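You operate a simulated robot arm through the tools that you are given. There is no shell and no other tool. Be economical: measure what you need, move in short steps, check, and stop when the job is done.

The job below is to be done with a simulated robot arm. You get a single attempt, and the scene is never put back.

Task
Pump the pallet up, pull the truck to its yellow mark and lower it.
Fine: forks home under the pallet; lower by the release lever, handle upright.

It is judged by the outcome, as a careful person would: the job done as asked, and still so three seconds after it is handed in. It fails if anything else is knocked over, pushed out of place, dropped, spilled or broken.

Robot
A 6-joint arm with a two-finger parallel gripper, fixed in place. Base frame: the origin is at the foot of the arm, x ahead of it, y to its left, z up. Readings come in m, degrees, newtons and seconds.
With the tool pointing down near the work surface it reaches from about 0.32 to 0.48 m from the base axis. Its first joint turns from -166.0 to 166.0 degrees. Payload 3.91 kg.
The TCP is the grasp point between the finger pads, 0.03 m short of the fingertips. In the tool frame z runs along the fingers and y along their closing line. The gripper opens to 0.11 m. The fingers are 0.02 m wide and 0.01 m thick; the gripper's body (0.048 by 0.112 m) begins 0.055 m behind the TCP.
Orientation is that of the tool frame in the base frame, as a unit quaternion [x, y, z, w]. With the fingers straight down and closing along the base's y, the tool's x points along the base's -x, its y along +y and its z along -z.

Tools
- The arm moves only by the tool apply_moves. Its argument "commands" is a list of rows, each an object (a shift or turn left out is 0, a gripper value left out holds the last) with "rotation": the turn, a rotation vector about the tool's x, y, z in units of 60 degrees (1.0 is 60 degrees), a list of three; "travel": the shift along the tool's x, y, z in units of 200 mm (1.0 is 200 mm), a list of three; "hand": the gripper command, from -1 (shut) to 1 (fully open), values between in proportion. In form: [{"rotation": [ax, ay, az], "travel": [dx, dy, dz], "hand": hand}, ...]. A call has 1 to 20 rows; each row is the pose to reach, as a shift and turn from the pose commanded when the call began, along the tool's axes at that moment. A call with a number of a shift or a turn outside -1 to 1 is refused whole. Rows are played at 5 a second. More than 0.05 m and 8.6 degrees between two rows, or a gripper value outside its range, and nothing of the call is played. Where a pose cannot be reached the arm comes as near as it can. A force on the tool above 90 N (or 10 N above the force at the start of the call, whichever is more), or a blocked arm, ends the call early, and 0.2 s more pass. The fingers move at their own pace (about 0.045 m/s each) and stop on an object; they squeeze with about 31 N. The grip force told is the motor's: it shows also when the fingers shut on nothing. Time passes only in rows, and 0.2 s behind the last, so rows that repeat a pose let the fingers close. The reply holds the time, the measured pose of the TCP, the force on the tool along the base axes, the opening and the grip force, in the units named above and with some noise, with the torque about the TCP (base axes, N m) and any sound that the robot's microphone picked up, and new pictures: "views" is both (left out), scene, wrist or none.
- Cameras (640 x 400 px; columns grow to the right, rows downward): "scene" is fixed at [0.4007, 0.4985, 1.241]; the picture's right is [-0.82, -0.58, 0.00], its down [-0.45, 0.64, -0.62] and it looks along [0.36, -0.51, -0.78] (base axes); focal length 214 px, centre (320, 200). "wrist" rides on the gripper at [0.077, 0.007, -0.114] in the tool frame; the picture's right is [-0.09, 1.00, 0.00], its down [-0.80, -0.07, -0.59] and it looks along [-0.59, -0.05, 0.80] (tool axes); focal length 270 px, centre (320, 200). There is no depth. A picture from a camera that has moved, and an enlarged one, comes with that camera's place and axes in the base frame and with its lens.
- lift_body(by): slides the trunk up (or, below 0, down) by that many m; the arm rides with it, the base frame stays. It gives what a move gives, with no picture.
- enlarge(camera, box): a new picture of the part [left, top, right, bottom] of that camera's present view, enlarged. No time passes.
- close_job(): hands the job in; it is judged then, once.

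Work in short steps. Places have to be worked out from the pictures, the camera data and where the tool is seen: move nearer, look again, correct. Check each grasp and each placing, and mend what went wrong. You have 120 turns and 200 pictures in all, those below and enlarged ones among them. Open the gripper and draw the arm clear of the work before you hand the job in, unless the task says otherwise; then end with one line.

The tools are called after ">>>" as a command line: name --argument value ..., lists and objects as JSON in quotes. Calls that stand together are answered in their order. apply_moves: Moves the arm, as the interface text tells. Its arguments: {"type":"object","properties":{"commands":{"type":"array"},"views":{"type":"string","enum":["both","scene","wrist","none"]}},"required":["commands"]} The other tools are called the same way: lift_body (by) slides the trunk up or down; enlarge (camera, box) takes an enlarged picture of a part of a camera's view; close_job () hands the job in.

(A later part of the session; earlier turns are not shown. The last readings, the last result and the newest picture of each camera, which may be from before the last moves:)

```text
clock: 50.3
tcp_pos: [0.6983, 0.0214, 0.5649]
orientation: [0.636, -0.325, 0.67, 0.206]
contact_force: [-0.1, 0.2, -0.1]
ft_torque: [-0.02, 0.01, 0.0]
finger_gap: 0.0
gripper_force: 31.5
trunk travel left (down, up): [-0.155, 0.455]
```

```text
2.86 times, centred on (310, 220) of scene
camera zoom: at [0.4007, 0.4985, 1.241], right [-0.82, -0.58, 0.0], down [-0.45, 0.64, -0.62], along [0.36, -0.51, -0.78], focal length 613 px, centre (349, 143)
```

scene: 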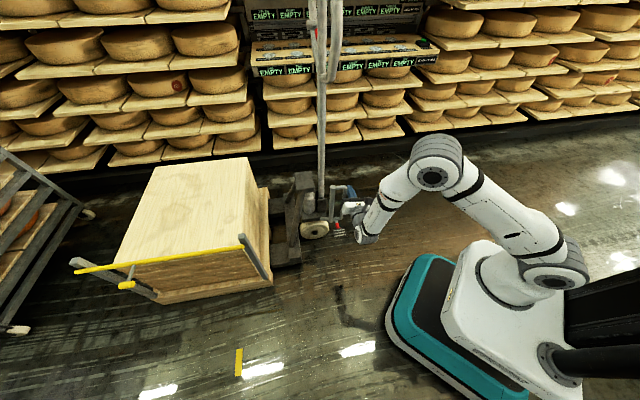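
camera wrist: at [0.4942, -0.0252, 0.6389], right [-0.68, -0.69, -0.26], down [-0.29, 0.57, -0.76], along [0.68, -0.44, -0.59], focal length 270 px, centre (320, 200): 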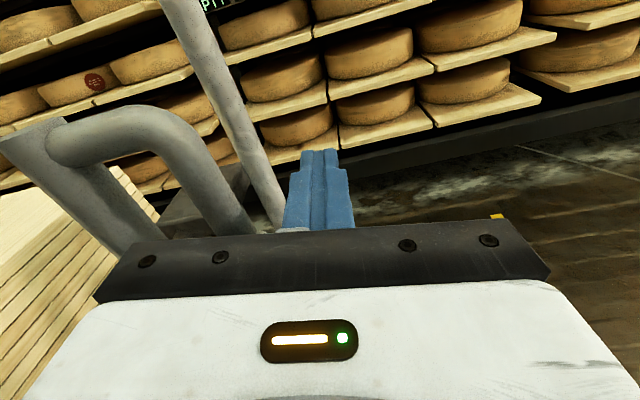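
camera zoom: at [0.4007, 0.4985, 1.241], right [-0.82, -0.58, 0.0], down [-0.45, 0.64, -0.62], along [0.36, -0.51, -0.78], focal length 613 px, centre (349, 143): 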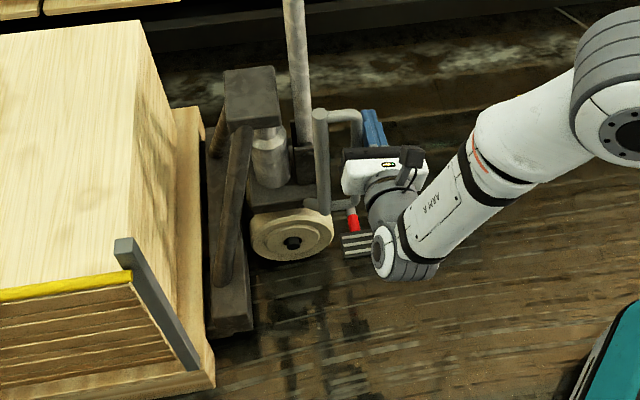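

Nearly touching. I creep 1.2 cm more and watch the force.

>>> apply_moves --commands '[{"travel": [-0.002, -0.015, 0]}, {"travel": [-0.005, -0.03, 0]}, {"travel": [-0.008, -0.045, 0]}, {"travel": [-0.01, -0.06, 0]}]' --views "wrist"

>>> enlarge --camera "scene" --box '[230, 150, 390, 290]'

```text
clock: 51.3
tcp_pos: [0.7073, 0.0291, 0.5627]
orientation: [0.636, -0.325, 0.669, 0.207]
contact_force: [-0.3, 0.5, -0.6]
ft_torque: [-0.04, 0.03, -0.03]
finger_gap: 0.0
gripper_force: 30.7
trunk travel left (down, up): [-0.155, 0.455]
camera wrist: at [0.6115, 0.0949, 0.6386], right [-0.68, -0.69, -0.26], down [-0.29, 0.57, -0.76], along [0.68, -0.44, -0.59], focal length 270 px, centre (320, 200)
```

wrist: 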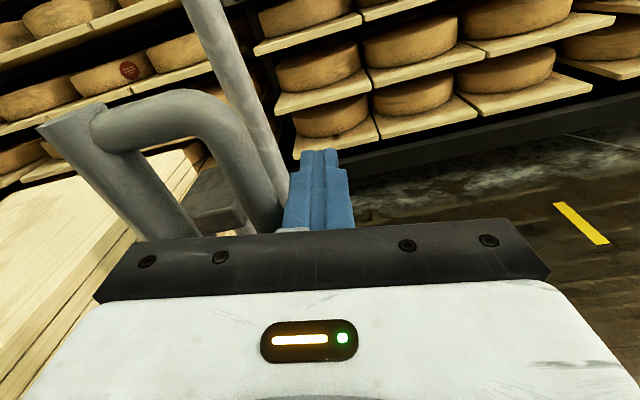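

```text
2.86 times, centred on (310, 220) of scene
camera zoom: at [0.4007, 0.4985, 1.241], right [-0.82, -0.58, 0.0], down [-0.45, 0.64, -0.62], along [0.36, -0.51, -0.78], focal length 613 px, centre (349, 143)
```

zoom: 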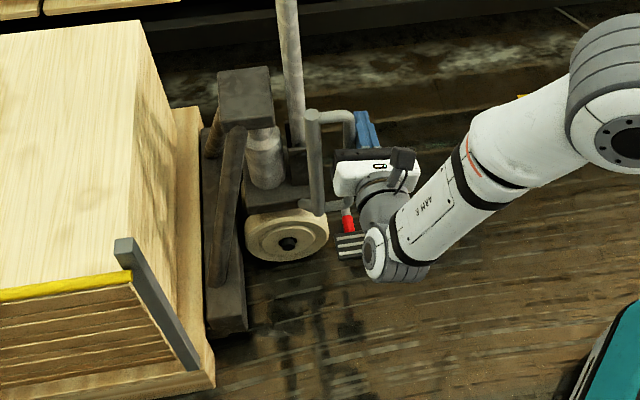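

It seems to abut now. One more tiny creep to feel for contact.

>>> apply_moves --commands '[{"travel": [-0.002, -0.012, 0]}, {"travel": [-0.004, -0.024, 0]}, {"travel": [-0.006, -0.036, 0]}]' --views "none"

>>> enlarge --camera "scene" --box '[230, 170, 330, 290]'

```text
clock: 52.1
tcp_pos: [0.7114, 0.0338, 0.5641]
orientation: [0.636, -0.325, 0.669, 0.207]
contact_force: [-2.3, -3.6, -2.5]
ft_torque: [-0.08, 0.01, 0.08]
finger_gap: 0.0
gripper_force: 31.1
trunk travel left (down, up): [-0.155, 0.455]
```

```text
3.33 times, centred on (280, 230) of scene
camera zoom: at [0.4007, 0.4985, 1.241], right [-0.82, -0.58, 0.0], down [-0.45, 0.64, -0.62], along [0.36, -0.51, -0.78], focal length 715 px, centre (453, 100)
```

zoom: 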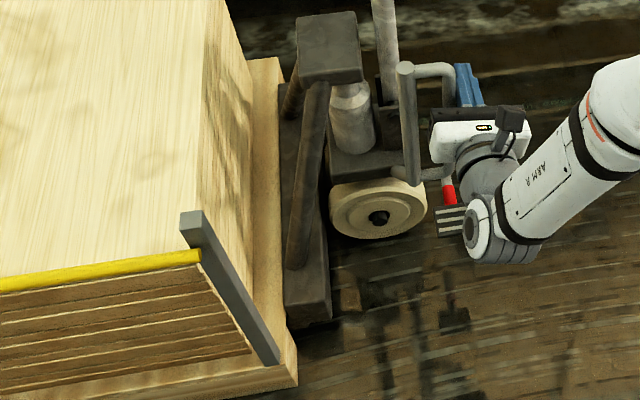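

Contact is felt (about 4 N) and the heel abuts the pallet, so the forks are home. Next I back off and raise the trunk to the handle's near arm for pumping.

>>> apply_moves --commands '[{"travel": [0.03, 0.18, 0]}, {"travel": [0.065, 0.37, 0]}, {"travel": [0.1, 0.56, 0]}, {"travel": [0.129, 0.74, 0]}, {"travel": [0.129, 0.74, 0]}]' --views "none"

>>> lift_body --by 0.45

>>> apply_moves --commands '[{"hand": 1}, {"hand": 1}, {"hand": 1}, {"hand": 1}, {"hand": 1}, {"hand": 1}]'

```text
clock: 53.3
tcp_pos: [0.6052, -0.0714, 0.5632]
orientation: [0.636, -0.325, 0.669, 0.206]
contact_force: [-0.2, -0.4, 0.1]
ft_torque: [0.03, -0.02, 0.01]
finger_gap: 0.0
gripper_force: 31.5
trunk travel left (down, up): [-0.155, 0.455]
```

```text
refused: 0.45 is not a number from -0.4 to 0.4
```

```text
clock: 54.7
tcp_pos: [0.6058, -0.0718, 0.5636]
orientation: [0.635, -0.326, 0.669, 0.206]
contact_force: [0.0, 0.0, -0.4]
ft_torque: [0.03, 0.0, 0.03]
finger_gap: 0.1101
gripper_force: 0.1
trunk travel left (down, up): [-0.155, 0.455]
camera wrist: at [0.511, -0.0063, 0.6392], right [-0.68, -0.69, -0.26], down [-0.29, 0.57, -0.76], along [0.67, -0.44, -0.59], focal length 270 px, centre (320, 200)
```

scene: 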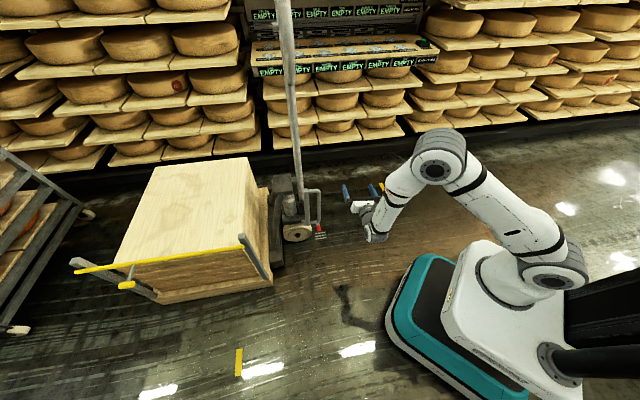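
wrist: 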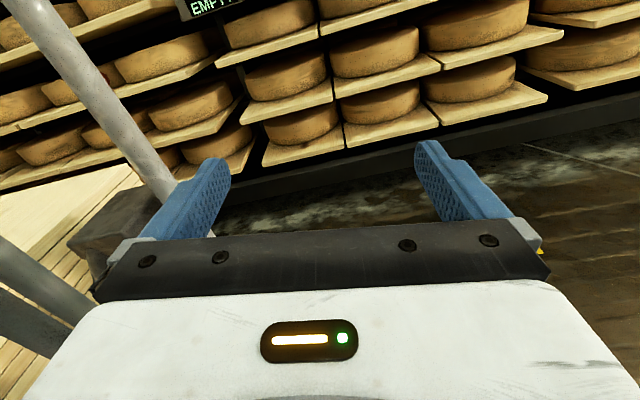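

Truck stays home. Trunk up in allowed steps.

>>> lift_body --by 0.4

>>> apply_moves --commands '[{}]'

>>> enlarge --camera "scene" --box '[230, 0, 430, 250]'

```text
clock: 58.6
tcp_pos: [0.6056, -0.0725, 0.9654]
orientation: [0.636, -0.325, 0.669, 0.207]
contact_force: [-0.9, 0.7, 0.0]
ft_torque: [0.0, -0.01, 0.0]
finger_gap: 0.11
gripper_force: 0.0
trunk travel left (down, up): [-0.555, 0.055]
```

```text
clock: 59.0
tcp_pos: [0.6049, -0.0723, 0.9638]
orientation: [0.636, -0.324, 0.669, 0.206]
contact_force: [0.5, 0.2, -0.2]
ft_torque: [-0.02, 0.03, -0.04]
finger_gap: 0.1102
gripper_force: 0.1
trunk travel left (down, up): [-0.555, 0.055]
camera wrist: at [0.5111, -0.0063, 1.0392], right [-0.68, -0.69, -0.26], down [-0.29, 0.57, -0.76], along [0.67, -0.44, -0.59], focal length 270 px, centre (320, 200)
```

scene: 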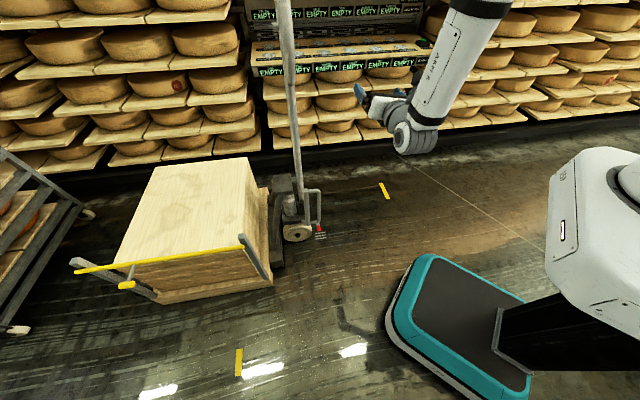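
wrist: 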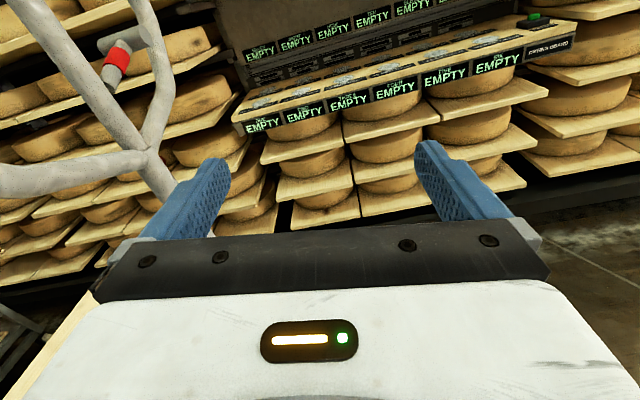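

```text
1.60 times, centred on (330, 125) of scene
camera zoom: at [0.4007, 0.4985, 1.241], right [-0.82, -0.58, 0.0], down [-0.45, 0.64, -0.62], along [0.36, -0.51, -0.78], focal length 343 px, centre (304, 320)
```

zoom: 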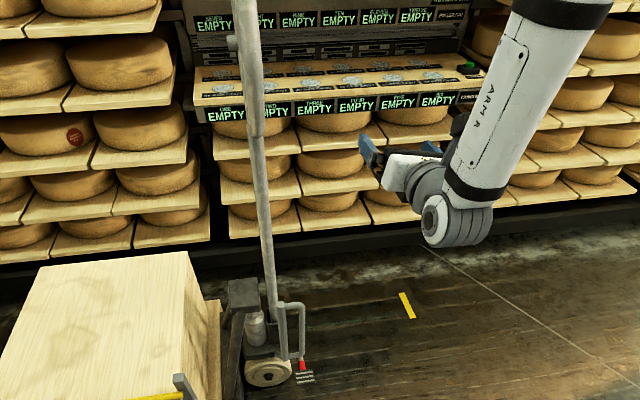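

The handle's near arm should now be around s≈0.615, d≈0.47, z≈1.1. I pull in to d≈0.37, rise to z≈1.1, and look.

>>> lift_body --by 0.05

>>> apply_moves --commands '[{"travel": [0.1, 0, -0.15]}, {"travel": [0.2, 0, -0.3]}, {"travel": [0.3, 0, -0.45]}, {"travel": [0.4, 0, -0.55]}, {"travel": [0.4, 0, -0.55]}]' --views "wrist"

```text
clock: 59.9
tcp_pos: [0.6066, -0.0712, 1.0137]
orientation: [0.636, -0.326, 0.669, 0.207]
contact_force: [0.2, 0.7, -0.2]
ft_torque: [-0.01, 0.0, 0.04]
finger_gap: 0.11
gripper_force: 0.0
trunk travel left (down, up): [-0.605, 0.005]
```

```text
clock: 61.1
tcp_pos: [0.5174, -0.0058, 1.0941]
orientation: [0.636, -0.325, 0.669, 0.207]
contact_force: [-0.1, 0.3, 0.0]
ft_torque: [0.03, 0.02, -0.03]
finger_gap: 0.1098
gripper_force: 0.0
trunk travel left (down, up): [-0.605, 0.005]
camera wrist: at [0.4228, 0.0598, 1.1697], right [-0.68, -0.69, -0.26], down [-0.29, 0.57, -0.76], along [0.67, -0.44, -0.59], focal length 270 px, centre (320, 200)
```

wrist: 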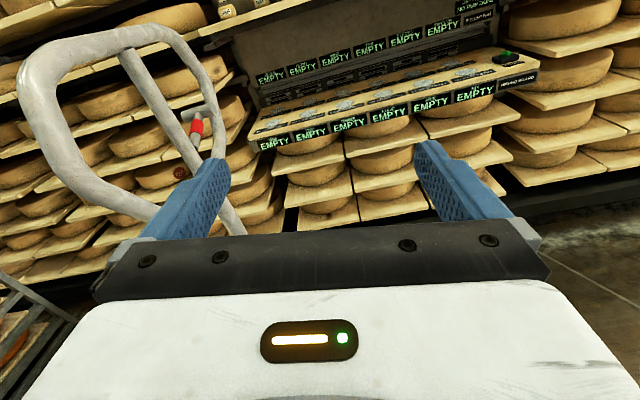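

Clear view: the near arm of the handle is at s≈0.617, d≈0.50, z≈1.07–1.18. I slide along +s to line up with it.

>>> apply_moves --commands '[{"travel": [-0.02, -0.16, 0]}, {"travel": [-0.03, -0.33, 0]}, {"travel": [-0.04, -0.5, 0]}, {"travel": [-0.04, -0.66, 0]}, {"travel": [-0.04, -0.66, 0]}]' --views "wrist"

```text
clock: 62.3
tcp_pos: [0.6102, 0.0882, 1.1097]
orientation: [0.635, -0.326, 0.669, 0.207]
contact_force: [-1.0, -0.3, -0.1]
ft_torque: [0.0, -0.02, 0.02]
finger_gap: 0.1102
gripper_force: 0.1
trunk travel left (down, up): [-0.605, 0.005]
camera wrist: at [0.5152, 0.1538, 1.1837], right [-0.68, -0.69, -0.26], down [-0.29, 0.57, -0.77], along [0.67, -0.44, -0.59], focal length 270 px, centre (320, 200)
```

wrist: 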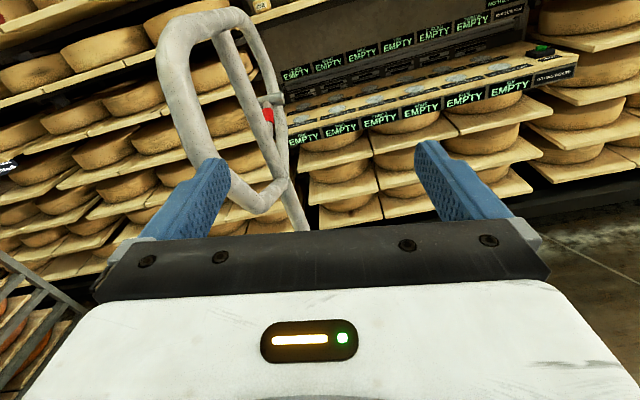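

Another 0.12 m along +s.

>>> apply_moves --commands '[{"travel": [0, -0.15, 0]}, {"travel": [0, -0.3, 0]}, {"travel": [0, -0.45, 0]}, {"travel": [0, -0.6, 0]}, {"travel": [0, -0.6, 0]}]' --views "wrist"

```text
clock: 63.5
tcp_pos: [0.6924, 0.1724, 1.1311]
orientation: [0.635, -0.326, 0.669, 0.208]
contact_force: [0.4, 0.6, 0.6]
ft_torque: [0.0, 0.04, 0.03]
finger_gap: 0.11
gripper_force: 0.0
trunk travel left (down, up): [-0.605, 0.005]
camera wrist: at [0.5987, 0.2378, 1.206], right [-0.68, -0.69, -0.26], down [-0.29, 0.57, -0.76], along [0.67, -0.44, -0.59], focal length 270 px, centre (320, 200)
```

wrist: 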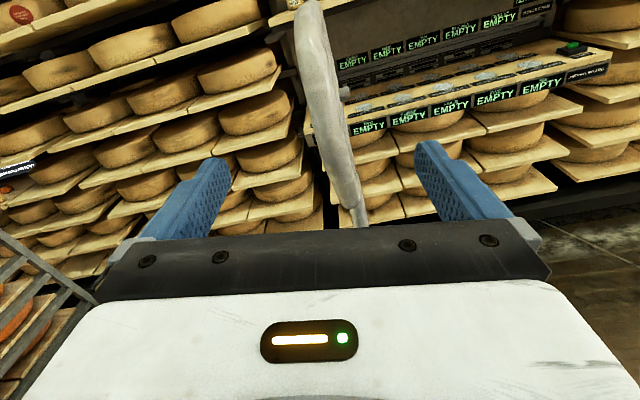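

The arm is centred between the fingers. I advance so it comes between the pads.

>>> apply_moves --commands '[{"travel": [0, 0, 0.15]}, {"travel": [0, 0, 0.3]}, {"travel": [0, 0, 0.45]}, {"travel": [0, 0, 0.6]}, {"travel": [0, 0, 0.6]}]' --views "both"

```text
clock: 64.7
tcp_pos: [0.7793, 0.0876, 1.1269]
orientation: [0.636, -0.325, 0.669, 0.206]
contact_force: [0.4, 0.5, -0.5]
ft_torque: [0.01, -0.01, -0.04]
finger_gap: 0.1099
gripper_force: 0.0
trunk travel left (down, up): [-0.605, 0.005]
camera wrist: at [0.6845, 0.1533, 1.2035], right [-0.68, -0.69, -0.26], down [-0.29, 0.57, -0.76], along [0.68, -0.44, -0.59], focal length 270 px, centre (320, 200)
```

scene: 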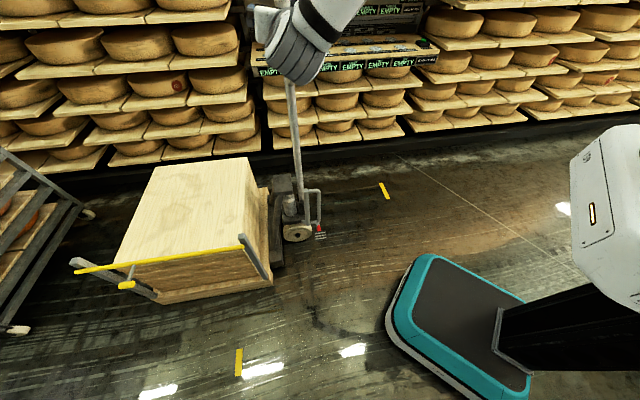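
wrist: 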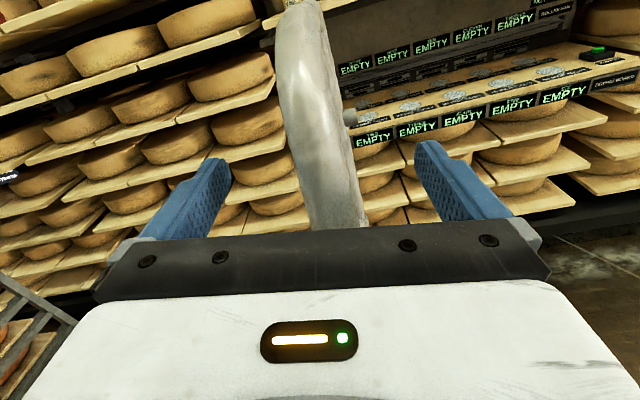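

The tube is between the pads. I close to a loose hold (~0.055 m) and swing the handle gently about 8° in -s to see whether the truck rolls or the handle turns.

>>> apply_moves --commands '[{"hand": 0}, {"hand": 0}, {"hand": 0}, {"hand": 0, "travel": [0.02, 0.1, 0]}, {"hand": 0, "travel": [0.035, 0.2, 0]}, {"hand": 0, "travel": [0.05, 0.3, 0]}, {"hand": 0, "travel": [0.065, 0.4, 0]}, {"hand": 0, "travel": [0.08, 0.5, 0]}, {"hand": 0, "travel": [0.09, 0.58, 0]}]'

```text
clock: 66.7
tcp_pos: [0.6966, 0.0045, 1.1271]
orientation: [0.636, -0.325, 0.669, 0.207]
contact_force: [0.6, -0.2, 0.7]
ft_torque: [0.02, 0.02, 0.04]
finger_gap: 0.0554
gripper_force: 1.2
trunk travel left (down, up): [-0.605, 0.005]
camera wrist: at [0.6029, 0.0698, 1.2012], right [-0.68, -0.69, -0.26], down [-0.29, 0.57, -0.77], along [0.67, -0.44, -0.59], focal length 270 px, centre (320, 200)
```

scene: 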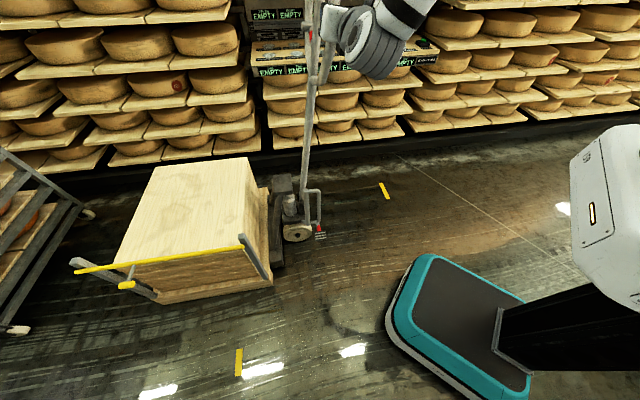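
wrist: 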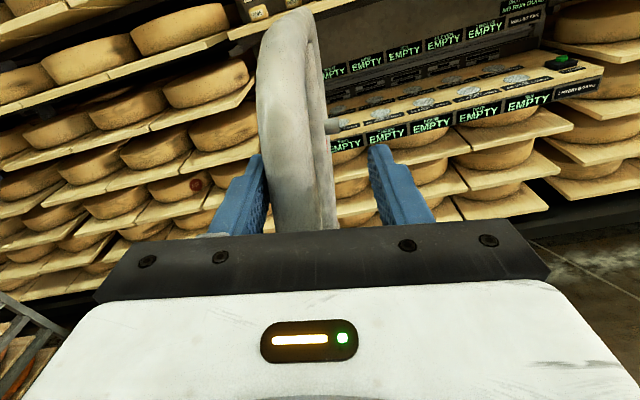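

The handle swings and the truck stays put. I continue the arc.

>>> apply_moves --commands '[{"hand": 0.15, "travel": [0.0, 0.12, 0]}, {"hand": 0.15, "travel": [0.0, 0.24, 0]}, {"hand": 0.15, "travel": [-0.02, 0.36, 0]}, {"hand": 0.15, "travel": [-0.03, 0.48, 0]}, {"hand": 0.15, "travel": [-0.05, 0.6, 0]}, {"hand": 0.15, "travel": [-0.07, 0.7, 0]}]'

```text
clock: 68.1
tcp_pos: [0.6019, -0.0917, 1.0858]
orientation: [0.636, -0.326, 0.669, 0.206]
contact_force: [-0.1, 0.7, 0.3]
ft_torque: [-0.01, 0.02, -0.02]
finger_gap: 0.0632
gripper_force: 0.0
trunk travel left (down, up): [-0.605, 0.005]
camera wrist: at [0.508, -0.0262, 1.1617], right [-0.68, -0.69, -0.26], down [-0.29, 0.58, -0.76], along [0.67, -0.44, -0.59], focal length 270 px, centre (320, 200)
```

scene: 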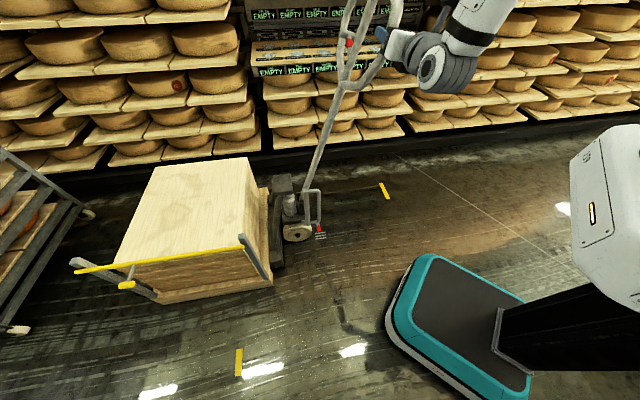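
wrist: 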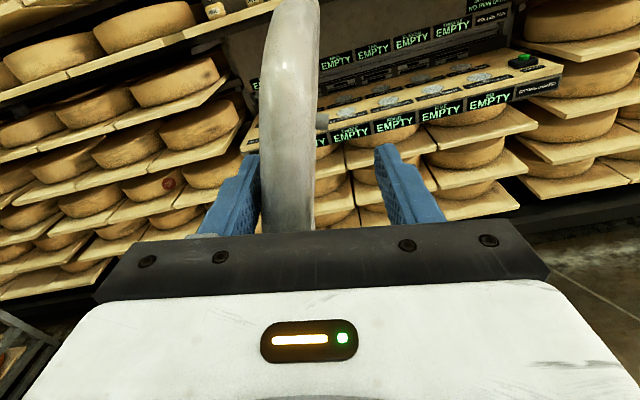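

Working well, with low force. On to about 30°.

>>> apply_moves --commands '[{"travel": [-0.02, 0.14, 0]}, {"travel": [-0.05, 0.28, 0]}, {"travel": [-0.08, 0.42, 0]}, {"travel": [-0.11, 0.56, 0]}, {"travel": [-0.15, 0.7, 0]}, {"travel": [-0.19, 0.84, 0]}]'

```text
clock: 69.5
tcp_pos: [0.4898, -0.2037, 1.0193]
orientation: [0.636, -0.326, 0.669, 0.205]
contact_force: [0.4, 0.1, 0.2]
ft_torque: [0.01, 0.01, -0.03]
finger_gap: 0.0632
gripper_force: 0.0
trunk travel left (down, up): [-0.605, 0.005]
camera wrist: at [0.3945, -0.1379, 1.0954], right [-0.68, -0.69, -0.26], down [-0.29, 0.58, -0.76], along [0.67, -0.44, -0.59], focal length 270 px, centre (320, 200)
```

scene: 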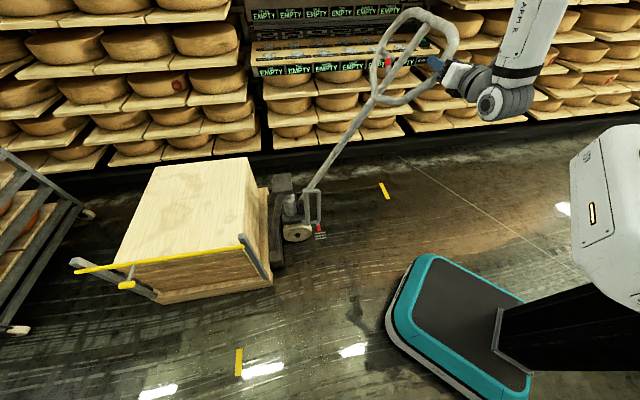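
wrist: 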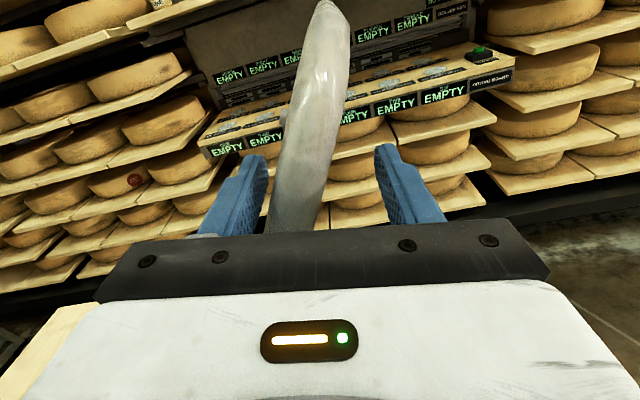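

Pallet height isn't visibly changed yet. I take the stroke further, to about 40°.

>>> apply_moves --commands '[{"travel": [-0.05, 0.13, 0]}, {"travel": [-0.1, 0.26, 0]}, {"travel": [-0.17, 0.39, 0]}, {"travel": [-0.24, 0.52, 0]}, {"travel": [-0.31, 0.65, 0]}]'

>>> enlarge --camera "scene" --box '[100, 130, 340, 320]'

```text
clock: 70.7
tcp_pos: [0.4222, -0.2696, 0.939]
orientation: [0.635, -0.328, 0.667, 0.21]
contact_force: [1.3, 2.2, 0.6]
ft_torque: [0.05, -0.03, 0.0]
finger_gap: 0.0644
gripper_force: 0.4
out of reach, approached as far as the arm can: row 5
trunk travel left (down, up): [-0.605, 0.005]
camera wrist: at [0.3277, -0.2038, 1.0145], right [-0.68, -0.68, -0.26], down [-0.29, 0.58, -0.76], along [0.67, -0.45, -0.59], focal length 270 px, centre (320, 200)
```

scene: 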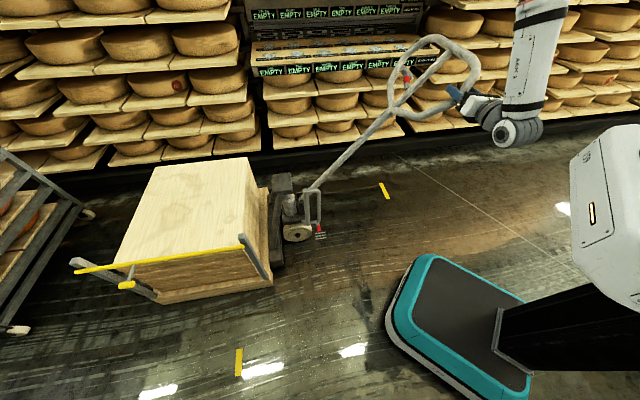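
wrist: 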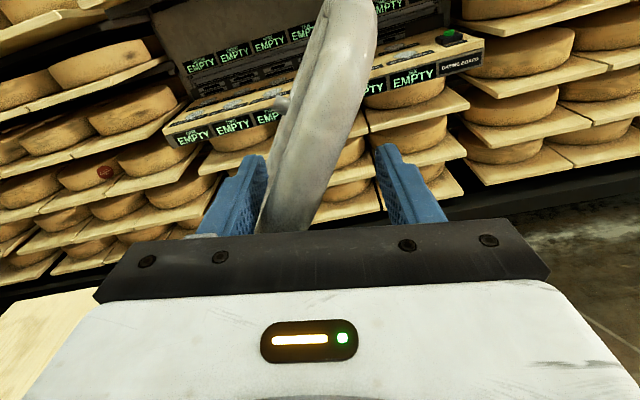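

```text
2.11 times, centred on (220, 225) of scene
camera zoom: at [0.4007, 0.4985, 1.241], right [-0.82, -0.58, 0.0], down [-0.45, 0.64, -0.62], along [0.36, -0.51, -0.78], focal length 452 px, centre (530, 147)
```

zoom: 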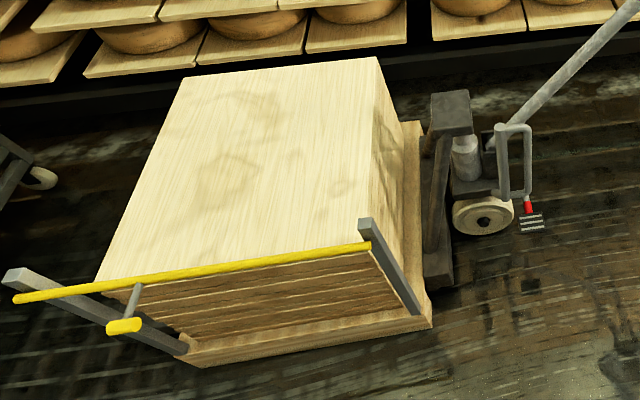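

There is light resistance at the end of the stroke. I bring the handle back up along the same arc and compare the pallet.

>>> apply_moves --commands '[{"travel": [0.08, -0.13, 0]}, {"travel": [0.16, -0.26, 0]}, {"travel": [0.24, -0.4, 0]}, {"travel": [0.31, -0.53, 0]}]' --views "none"

>>> apply_moves --commands '[{"travel": [0.04, -0.14, 0]}, {"travel": [0.08, -0.28, 0]}, {"travel": [0.11, -0.42, 0]}, {"travel": [0.14, -0.56, 0]}, {"travel": [0.17, -0.7, 0]}, {"travel": [0.19, -0.84, 0]}]' --views "none"

>>> apply_moves --commands '[{"travel": [0.02, -0.14, 0]}, {"travel": [0.04, -0.28, 0]}, {"travel": [0.05, -0.42, 0]}, {"travel": [0.06, -0.56, 0]}, {"travel": [0.07, -0.7, 0]}]' --views "scene"

>>> enlarge --camera "scene" --box '[100, 130, 340, 320]'

```text
clock: 71.7
tcp_pos: [0.4887, -0.2062, 1.0207]
orientation: [0.636, -0.324, 0.669, 0.207]
contact_force: [-0.5, 0.0, -0.1]
ft_torque: [0.01, 0.0, 0.0]
finger_gap: 0.0631
gripper_force: 0.1
trunk travel left (down, up): [-0.605, 0.005]
```

```text
clock: 73.1
tcp_pos: [0.6026, -0.0903, 1.0874]
orientation: [0.636, -0.324, 0.669, 0.206]
contact_force: [-0.2, 0.1, -0.3]
ft_torque: [0.04, -0.01, -0.02]
finger_gap: 0.0633
gripper_force: 0.1
trunk travel left (down, up): [-0.605, 0.005]
```

```text
clock: 74.3
tcp_pos: [0.6976, 0.0042, 1.1232]
orientation: [0.636, -0.324, 0.669, 0.206]
contact_force: [-1.3, -0.6, 0.4]
ft_torque: [0.01, 0.0, 0.01]
finger_gap: 0.063
gripper_force: 0.0
trunk travel left (down, up): [-0.605, 0.005]
```

scene: 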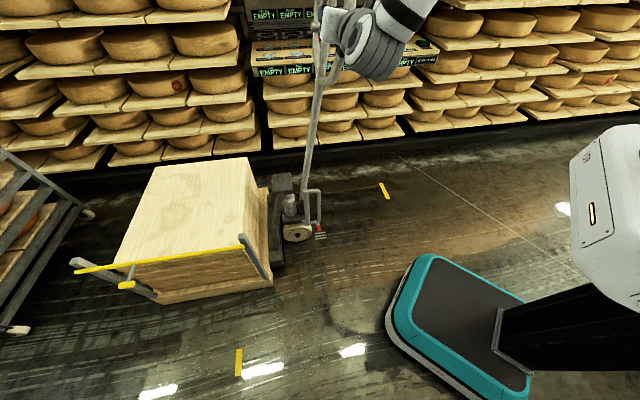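

```text
2.11 times, centred on (220, 225) of scene
camera zoom: at [0.4007, 0.4985, 1.241], right [-0.82, -0.58, 0.0], down [-0.45, 0.64, -0.62], along [0.36, -0.51, -0.78], focal length 452 px, centre (530, 147)
```

zoom: 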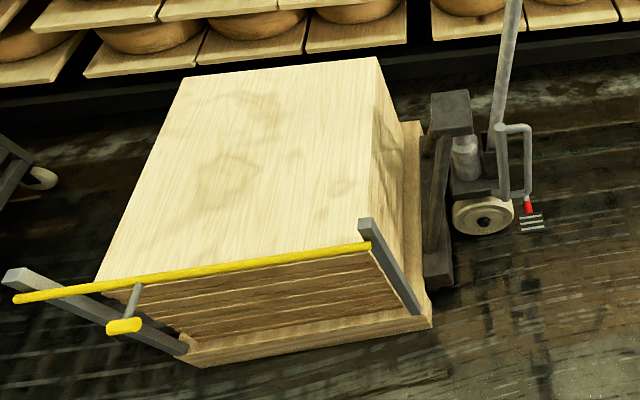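

No obvious change. I compare with the same close crop as taken before pumping.

>>> enlarge --camera "scene" --box '[230, 170, 330, 290]'

```text
3.33 times, centred on (280, 230) of scene
camera zoom: at [0.4007, 0.4985, 1.241], right [-0.82, -0.58, 0.0], down [-0.45, 0.64, -0.62], along [0.36, -0.51, -0.78], focal length 715 px, centre (453, 100)
```

zoom: 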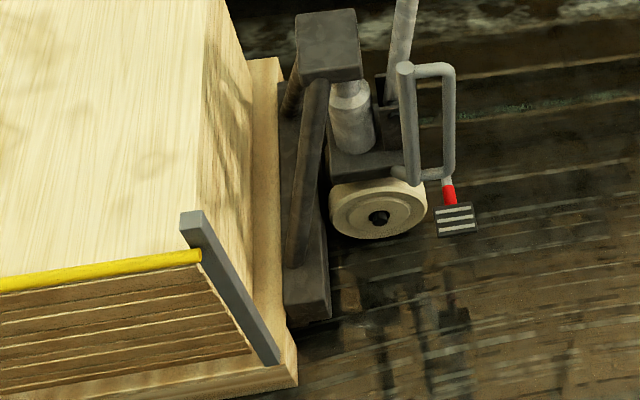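

The frame looks a few millimetres higher, so pumping works in small strokes. I move to mid-stroke, from where one call can make a whole stroke.

>>> apply_moves --commands '[{"travel": [0, 0.2, 0]}, {"travel": [-0.02, 0.4, 0]}, {"travel": [-0.04, 0.6, 0]}, {"travel": [-0.07, 0.8, 0]}, {"travel": [-0.1, 1.0, 0]}]' --views "none"

>>> apply_moves --commands '[{"travel": [-0.06, 0.23, 0]}, {"travel": [-0.13, 0.456, 0]}, {"travel": [-0.23, 0.71, 0]}, {"travel": [-0.34, 0.94, 0]}, {"travel": [-0.23, 0.71, 0]}, {"travel": [-0.13, 0.456, 0]}, {"travel": [-0.06, 0.23, 0]}, {"travel": [0, 0, 0]}, {"travel": [0.05, -0.24, 0]}, {"travel": [0.08, -0.48, 0]}, {"travel": [0.1, -0.72, 0]}, {"travel": [0.1, -0.96, 0]}, {"travel": [0.1, -0.72, 0]}, {"travel": [0.08, -0.48, 0]}, {"travel": [0.05, -0.24, 0]}, {"travel": [0, 0, 0]}]' --views "none"

>>> apply_moves --commands '[{"travel": [-0.06, 0.23, 0]}, {"travel": [-0.13, 0.456, 0]}, {"travel": [-0.23, 0.71, 0]}, {"travel": [-0.34, 0.94, 0]}, {"travel": [-0.23, 0.71, 0]}, {"travel": [-0.13, 0.456, 0]}, {"travel": [-0.06, 0.23, 0]}, {"travel": [0, 0, 0]}, {"travel": [0.05, -0.24, 0]}, {"travel": [0.08, -0.48, 0]}, {"travel": [0.1, -0.72, 0]}, {"travel": [0.1, -0.96, 0]}, {"travel": [0.1, -0.72, 0]}, {"travel": [0.08, -0.48, 0]}, {"travel": [0.05, -0.24, 0]}, {"travel": [0, 0, 0]}]' --views "both"

>>> enlarge --camera "scene" --box '[230, 170, 330, 290]'

```text
clock: 75.5
tcp_pos: [0.5588, -0.1347, 1.0673]
orientation: [0.636, -0.326, 0.669, 0.206]
contact_force: [0.3, 0.3, -0.8]
ft_torque: [-0.01, 0.02, 0.0]
finger_gap: 0.0632
gripper_force: 0.1
trunk travel left (down, up): [-0.605, 0.005]
```

```text
refused: row 3 steps farther than a row can; nothing moved
```

```text
refused: row 3 steps farther than a row can; nothing moved
```

```text
3.33 times, centred on (280, 230) of scene
camera zoom: at [0.4007, 0.4985, 1.241], right [-0.82, -0.58, 0.0], down [-0.45, 0.64, -0.62], along [0.36, -0.51, -0.78], focal length 715 px, centre (453, 100)
```

zoom: 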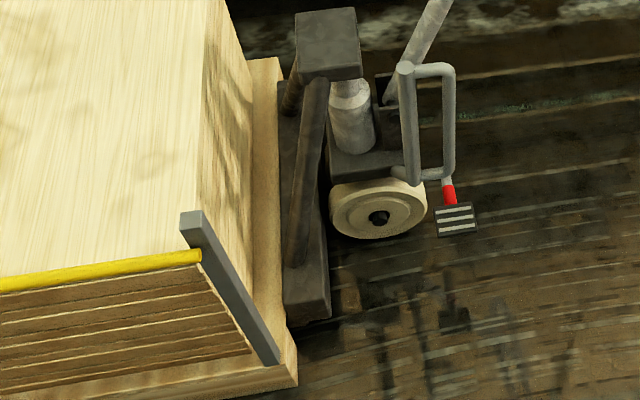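

Those steps were slightly too long, so I redo the stroke with finer rows.

>>> apply_moves --commands '[{"travel": [-0.06, 0.2, 0]}, {"travel": [-0.12, 0.4, 0]}, {"travel": [-0.2, 0.6, 0]}, {"travel": [-0.28, 0.78, 0]}, {"travel": [-0.34, 0.94, 0]}, {"travel": [-0.27, 0.75, 0]}, {"travel": [-0.18, 0.54, 0]}, {"travel": [-0.1, 0.32, 0]}, {"travel": [-0.03, 0.1, 0]}, {"travel": [0.03, -0.13, 0]}, {"travel": [0.07, -0.36, 0]}, {"travel": [0.09, -0.58, 0]}, {"travel": [0.1, -0.8, 0]}, {"travel": [0.1, -0.97, 0]}, {"travel": [0.1, -0.76, 0]}, {"travel": [0.08, -0.53, 0]}, {"travel": [0.06, -0.3, 0]}, {"travel": [0.03, -0.15, 0]}, {"travel": [0, 0, 0]}]' --views "none"

>>> apply_moves --commands '[{"travel": [-0.06, 0.2, 0]}, {"travel": [-0.12, 0.4, 0]}, {"travel": [-0.2, 0.6, 0]}, {"travel": [-0.28, 0.78, 0]}, {"travel": [-0.34, 0.94, 0]}, {"travel": [-0.27, 0.75, 0]}, {"travel": [-0.18, 0.54, 0]}, {"travel": [-0.1, 0.32, 0]}, {"travel": [-0.03, 0.1, 0]}, {"travel": [0.03, -0.13, 0]}, {"travel": [0.07, -0.36, 0]}, {"travel": [0.09, -0.58, 0]}, {"travel": [0.1, -0.8, 0]}, {"travel": [0.1, -0.97, 0]}, {"travel": [0.1, -0.76, 0]}, {"travel": [0.08, -0.53, 0]}, {"travel": [0.06, -0.3, 0]}, {"travel": [0.03, -0.15, 0]}, {"travel": [0, 0, 0]}]' --views "both"

>>> enlarge --camera "scene" --box '[230, 170, 330, 290]'

```text
clock: 79.5
tcp_pos: [0.5581, -0.1351, 1.0701]
orientation: [0.636, -0.326, 0.668, 0.207]
contact_force: [-0.2, -0.3, -0.4]
ft_torque: [0.01, -0.01, -0.01]
finger_gap: 0.0634
gripper_force: 0.2
trunk travel left (down, up): [-0.605, 0.005]
```

```text
clock: 83.5
tcp_pos: [0.5595, -0.1351, 1.067]
orientation: [0.636, -0.326, 0.668, 0.207]
contact_force: [0.1, 0.3, 0.4]
ft_torque: [-0.05, 0.01, -0.05]
finger_gap: 0.063
gripper_force: 0.0
trunk travel left (down, up): [-0.605, 0.005]
camera wrist: at [0.4642, -0.0692, 1.1437], right [-0.68, -0.69, -0.26], down [-0.29, 0.58, -0.76], along [0.67, -0.44, -0.59], focal length 270 px, centre (320, 200)
```

scene: 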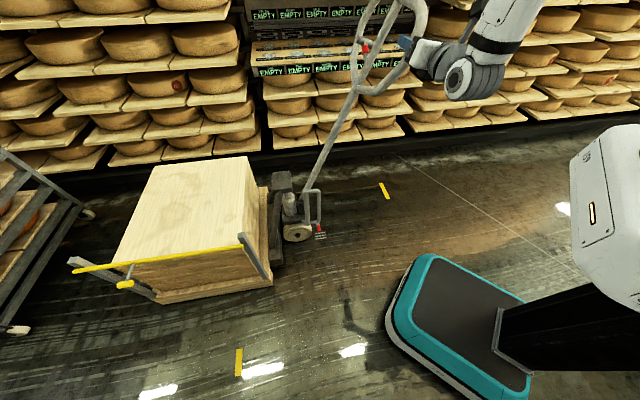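
wrist: 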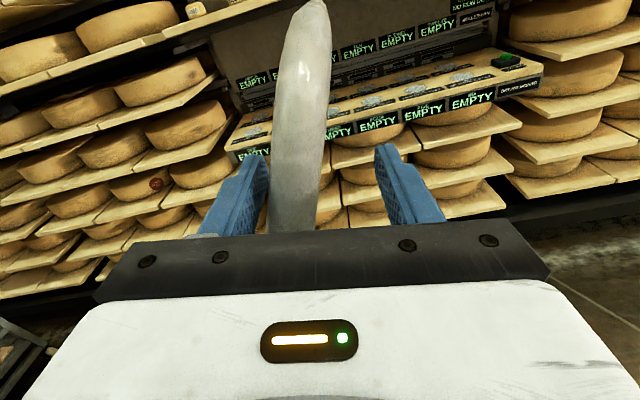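

```text
3.33 times, centred on (280, 230) of scene
camera zoom: at [0.4007, 0.4985, 1.241], right [-0.82, -0.58, 0.0], down [-0.45, 0.64, -0.62], along [0.36, -0.51, -0.78], focal length 715 px, centre (453, 100)
```

zoom: 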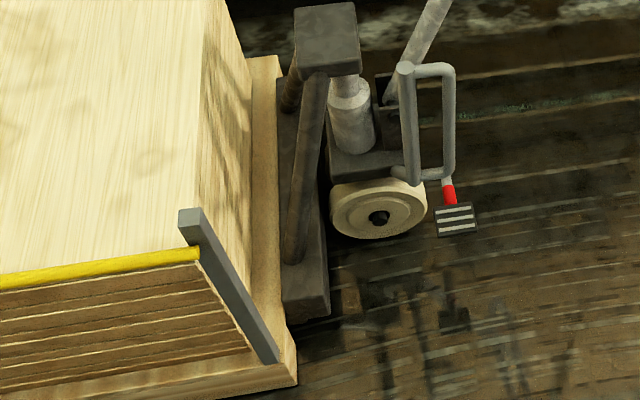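

The frame rises with each stroke and the pallet has just begun to lift. I make four more strokes.

>>> apply_moves --commands '[{"travel": [-0.06, 0.2, 0]}, {"travel": [-0.12, 0.4, 0]}, {"travel": [-0.2, 0.6, 0]}, {"travel": [-0.28, 0.78, 0]}, {"travel": [-0.34, 0.94, 0]}, {"travel": [-0.27, 0.75, 0]}, {"travel": [-0.18, 0.54, 0]}, {"travel": [-0.1, 0.32, 0]}, {"travel": [-0.03, 0.1, 0]}, {"travel": [0.03, -0.13, 0]}, {"travel": [0.07, -0.36, 0]}, {"travel": [0.09, -0.58, 0]}, {"travel": [0.1, -0.8, 0]}, {"travel": [0.1, -0.97, 0]}, {"travel": [0.1, -0.76, 0]}, {"travel": [0.08, -0.53, 0]}, {"travel": [0.06, -0.3, 0]}, {"travel": [0.03, -0.15, 0]}, {"travel": [0, 0, 0]}]' --views "none"

>>> apply_moves --commands '[{"travel": [-0.06, 0.2, 0]}, {"travel": [-0.12, 0.4, 0]}, {"travel": [-0.2, 0.6, 0]}, {"travel": [-0.28, 0.78, 0]}, {"travel": [-0.34, 0.94, 0]}, {"travel": [-0.27, 0.75, 0]}, {"travel": [-0.18, 0.54, 0]}, {"travel": [-0.1, 0.32, 0]}, {"travel": [-0.03, 0.1, 0]}, {"travel": [0.03, -0.13, 0]}, {"travel": [0.07, -0.36, 0]}, {"travel": [0.09, -0.58, 0]}, {"travel": [0.1, -0.8, 0]}, {"travel": [0.1, -0.97, 0]}, {"travel": [0.1, -0.76, 0]}, {"travel": [0.08, -0.53, 0]}, {"travel": [0.06, -0.3, 0]}, {"travel": [0.03, -0.15, 0]}, {"travel": [0, 0, 0]}]' --views "none"

>>> apply_moves --commands '[{"travel": [-0.06, 0.2, 0]}, {"travel": [-0.12, 0.4, 0]}, {"travel": [-0.2, 0.6, 0]}, {"travel": [-0.28, 0.78, 0]}, {"travel": [-0.34, 0.94, 0]}, {"travel": [-0.27, 0.75, 0]}, {"travel": [-0.18, 0.54, 0]}, {"travel": [-0.1, 0.32, 0]}, {"travel": [-0.03, 0.1, 0]}, {"travel": [0.03, -0.13, 0]}, {"travel": [0.07, -0.36, 0]}, {"travel": [0.09, -0.58, 0]}, {"travel": [0.1, -0.8, 0]}, {"travel": [0.1, -0.97, 0]}, {"travel": [0.1, -0.76, 0]}, {"travel": [0.08, -0.53, 0]}, {"travel": [0.06, -0.3, 0]}, {"travel": [0.03, -0.15, 0]}, {"travel": [0, 0, 0]}]' --views "none"

>>> apply_moves --commands '[{"travel": [-0.06, 0.2, 0]}, {"travel": [-0.12, 0.4, 0]}, {"travel": [-0.2, 0.6, 0]}, {"travel": [-0.28, 0.78, 0]}, {"travel": [-0.34, 0.94, 0]}, {"travel": [-0.27, 0.75, 0]}, {"travel": [-0.18, 0.54, 0]}, {"travel": [-0.1, 0.32, 0]}, {"travel": [-0.03, 0.1, 0]}, {"travel": [0.03, -0.13, 0]}, {"travel": [0.07, -0.36, 0]}, {"travel": [0.09, -0.58, 0]}, {"travel": [0.1, -0.8, 0]}, {"travel": [0.1, -0.97, 0]}, {"travel": [0.1, -0.76, 0]}, {"travel": [0.08, -0.53, 0]}, {"travel": [0.06, -0.3, 0]}, {"travel": [0.03, -0.15, 0]}, {"travel": [0, 0, 0]}]' --views "scene"

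>>> enlarge --camera "scene" --box '[230, 170, 330, 290]'

>>> enlarge --camera "scene" --box '[60, 220, 290, 320]'

```text
clock: 87.5
tcp_pos: [0.5575, -0.1348, 1.0686]
orientation: [0.636, -0.326, 0.668, 0.207]
contact_force: [0.2, -0.6, 0.3]
ft_torque: [-0.01, 0.02, 0.02]
finger_gap: 0.0632
gripper_force: 0.2
trunk travel left (down, up): [-0.605, 0.005]
```

```text
clock: 91.5
tcp_pos: [0.5584, -0.1353, 1.0683]
orientation: [0.636, -0.326, 0.668, 0.207]
contact_force: [0.5, 0.5, 0.0]
ft_torque: [0.0, 0.02, 0.0]
finger_gap: 0.0632
gripper_force: 0.1
trunk travel left (down, up): [-0.605, 0.005]
```

```text
clock: 95.5
tcp_pos: [0.5566, -0.1352, 1.0686]
orientation: [0.636, -0.326, 0.668, 0.207]
contact_force: [0.3, -0.1, 0.3]
ft_torque: [-0.02, 0.03, -0.02]
finger_gap: 0.0632
gripper_force: 0.0
trunk travel left (down, up): [-0.605, 0.005]
```

```text
clock: 99.5
tcp_pos: [0.5599, -0.1362, 1.0683]
orientation: [0.636, -0.326, 0.668, 0.208]
contact_force: [0.0, 0.1, 1.4]
ft_torque: [0.01, -0.03, 0.03]
finger_gap: 0.0631
gripper_force: 0.0
trunk travel left (down, up): [-0.605, 0.005]
```

scene: 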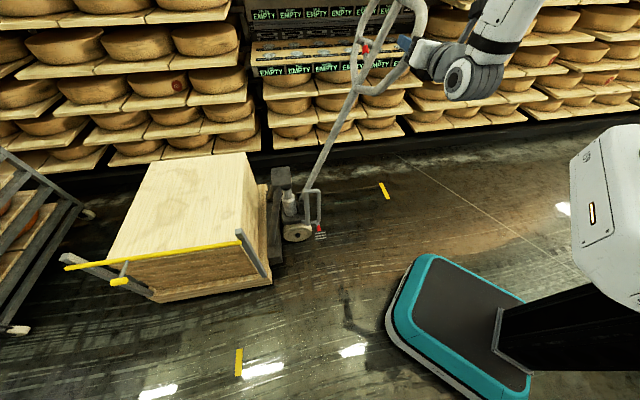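

```text
3.33 times, centred on (280, 230) of scene
camera zoom: at [0.4007, 0.4985, 1.241], right [-0.82, -0.58, 0.0], down [-0.45, 0.64, -0.62], along [0.36, -0.51, -0.78], focal length 715 px, centre (453, 100)
```

zoom: 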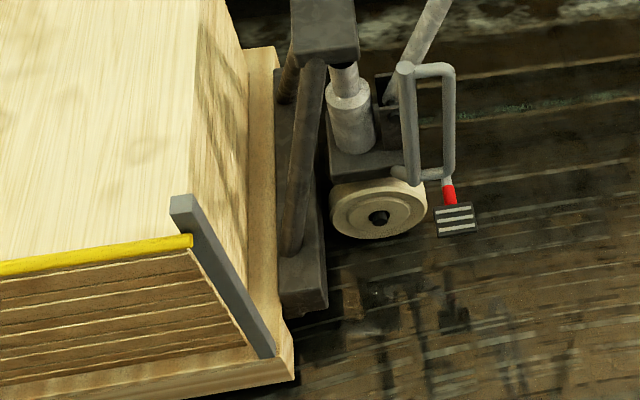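

```text
2.78 times, centred on (175, 270) of scene
camera zoom: at [0.4007, 0.4985, 1.241], right [-0.82, -0.58, 0.0], down [-0.45, 0.64, -0.62], along [0.36, -0.51, -0.78], focal length 597 px, centre (724, 5)
```

zoom: 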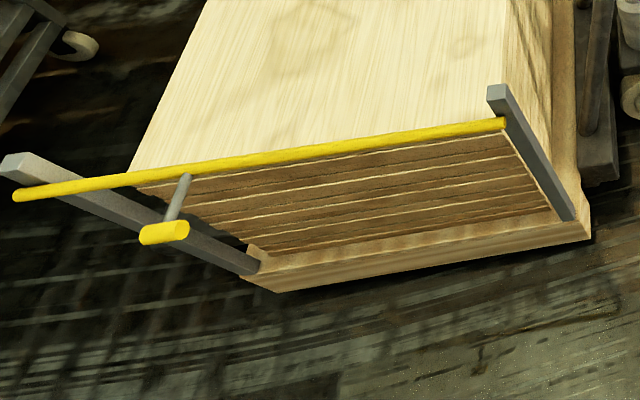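

The pallet is clear of the floor and level (~2–3 cm). I add three more strokes for a proper lift.

>>> apply_moves --commands '[{"travel": [-0.06, 0.2, 0]}, {"travel": [-0.12, 0.4, 0]}, {"travel": [-0.2, 0.6, 0]}, {"travel": [-0.28, 0.78, 0]}, {"travel": [-0.34, 0.94, 0]}, {"travel": [-0.27, 0.75, 0]}, {"travel": [-0.18, 0.54, 0]}, {"travel": [-0.1, 0.32, 0]}, {"travel": [-0.03, 0.1, 0]}, {"travel": [0.03, -0.13, 0]}, {"travel": [0.07, -0.36, 0]}, {"travel": [0.09, -0.58, 0]}, {"travel": [0.1, -0.8, 0]}, {"travel": [0.1, -0.97, 0]}, {"travel": [0.1, -0.76, 0]}, {"travel": [0.08, -0.53, 0]}, {"travel": [0.06, -0.3, 0]}, {"travel": [0.03, -0.15, 0]}, {"travel": [0, 0, 0]}]' --views "none"

>>> apply_moves --commands '[{"travel": [-0.06, 0.2, 0]}, {"travel": [-0.12, 0.4, 0]}, {"travel": [-0.2, 0.6, 0]}, {"travel": [-0.28, 0.78, 0]}, {"travel": [-0.34, 0.94, 0]}, {"travel": [-0.27, 0.75, 0]}, {"travel": [-0.18, 0.54, 0]}, {"travel": [-0.1, 0.32, 0]}, {"travel": [-0.03, 0.1, 0]}, {"travel": [0.03, -0.13, 0]}, {"travel": [0.07, -0.36, 0]}, {"travel": [0.09, -0.58, 0]}, {"travel": [0.1, -0.8, 0]}, {"travel": [0.1, -0.97, 0]}, {"travel": [0.1, -0.76, 0]}, {"travel": [0.08, -0.53, 0]}, {"travel": [0.06, -0.3, 0]}, {"travel": [0.03, -0.15, 0]}, {"travel": [0, 0, 0]}]' --views "none"

>>> apply_moves --commands '[{"travel": [-0.06, 0.2, 0]}, {"travel": [-0.12, 0.4, 0]}, {"travel": [-0.2, 0.6, 0]}, {"travel": [-0.28, 0.78, 0]}, {"travel": [-0.34, 0.94, 0]}, {"travel": [-0.27, 0.75, 0]}, {"travel": [-0.18, 0.54, 0]}, {"travel": [-0.1, 0.32, 0]}, {"travel": [-0.03, 0.1, 0]}, {"travel": [0.03, -0.13, 0]}, {"travel": [0.07, -0.36, 0]}, {"travel": [0.09, -0.58, 0]}, {"travel": [0.1, -0.8, 0]}, {"travel": [0.1, -0.97, 0]}]' --views "both"

>>> enlarge --camera "scene" --box '[230, 170, 330, 290]'

```text
clock: 103.5
tcp_pos: [0.5591, -0.1356, 1.0657]
orientation: [0.636, -0.326, 0.668, 0.207]
contact_force: [-0.6, 0.7, -0.4]
ft_torque: [0.01, -0.01, 0.01]
finger_gap: 0.0631
gripper_force: 0.1
trunk travel left (down, up): [-0.605, 0.005]
```

```text
clock: 107.5
tcp_pos: [0.5585, -0.134, 1.0702]
orientation: [0.636, -0.326, 0.668, 0.206]
contact_force: [-0.6, 0.1, 0.2]
ft_torque: [-0.01, -0.03, 0.01]
finger_gap: 0.0633
gripper_force: 0.1
trunk travel left (down, up): [-0.605, 0.005]
```

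```text
clock: 110.5
tcp_pos: [0.692, -0.0015, 1.119]
orientation: [0.636, -0.324, 0.668, 0.207]
contact_force: [-0.4, 0.2, -0.1]
ft_torque: [-0.02, -0.01, -0.01]
finger_gap: 0.0632
gripper_force: 0.1
trunk travel left (down, up): [-0.605, 0.005]
camera wrist: at [0.5976, 0.0648, 1.194], right [-0.68, -0.69, -0.26], down [-0.29, 0.57, -0.76], along [0.67, -0.44, -0.59], focal length 270 px, centre (320, 200)
```

scene: 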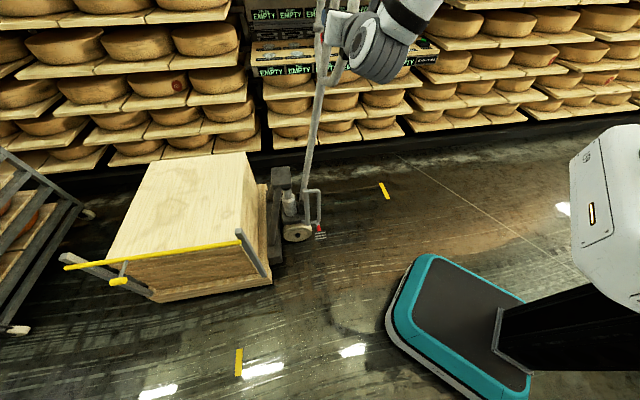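
wrist: 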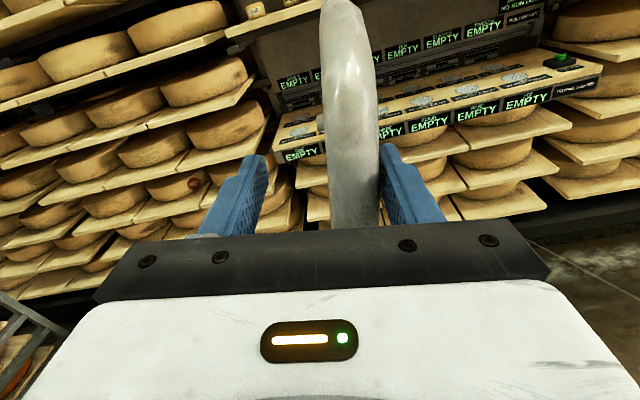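

```text
3.33 times, centred on (280, 230) of scene
camera zoom: at [0.4007, 0.4985, 1.241], right [-0.82, -0.58, 0.0], down [-0.45, 0.64, -0.62], along [0.36, -0.51, -0.78], focal length 715 px, centre (453, 100)
```

zoom: 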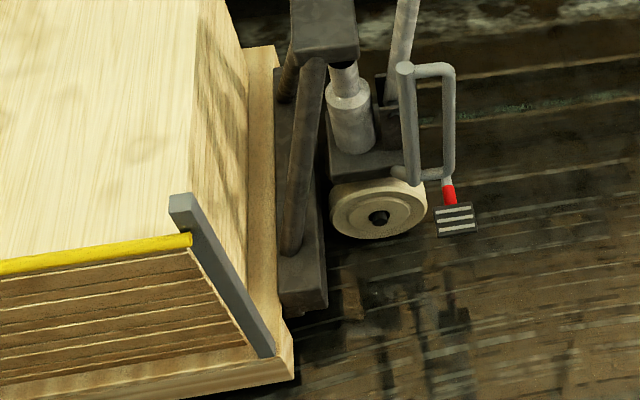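

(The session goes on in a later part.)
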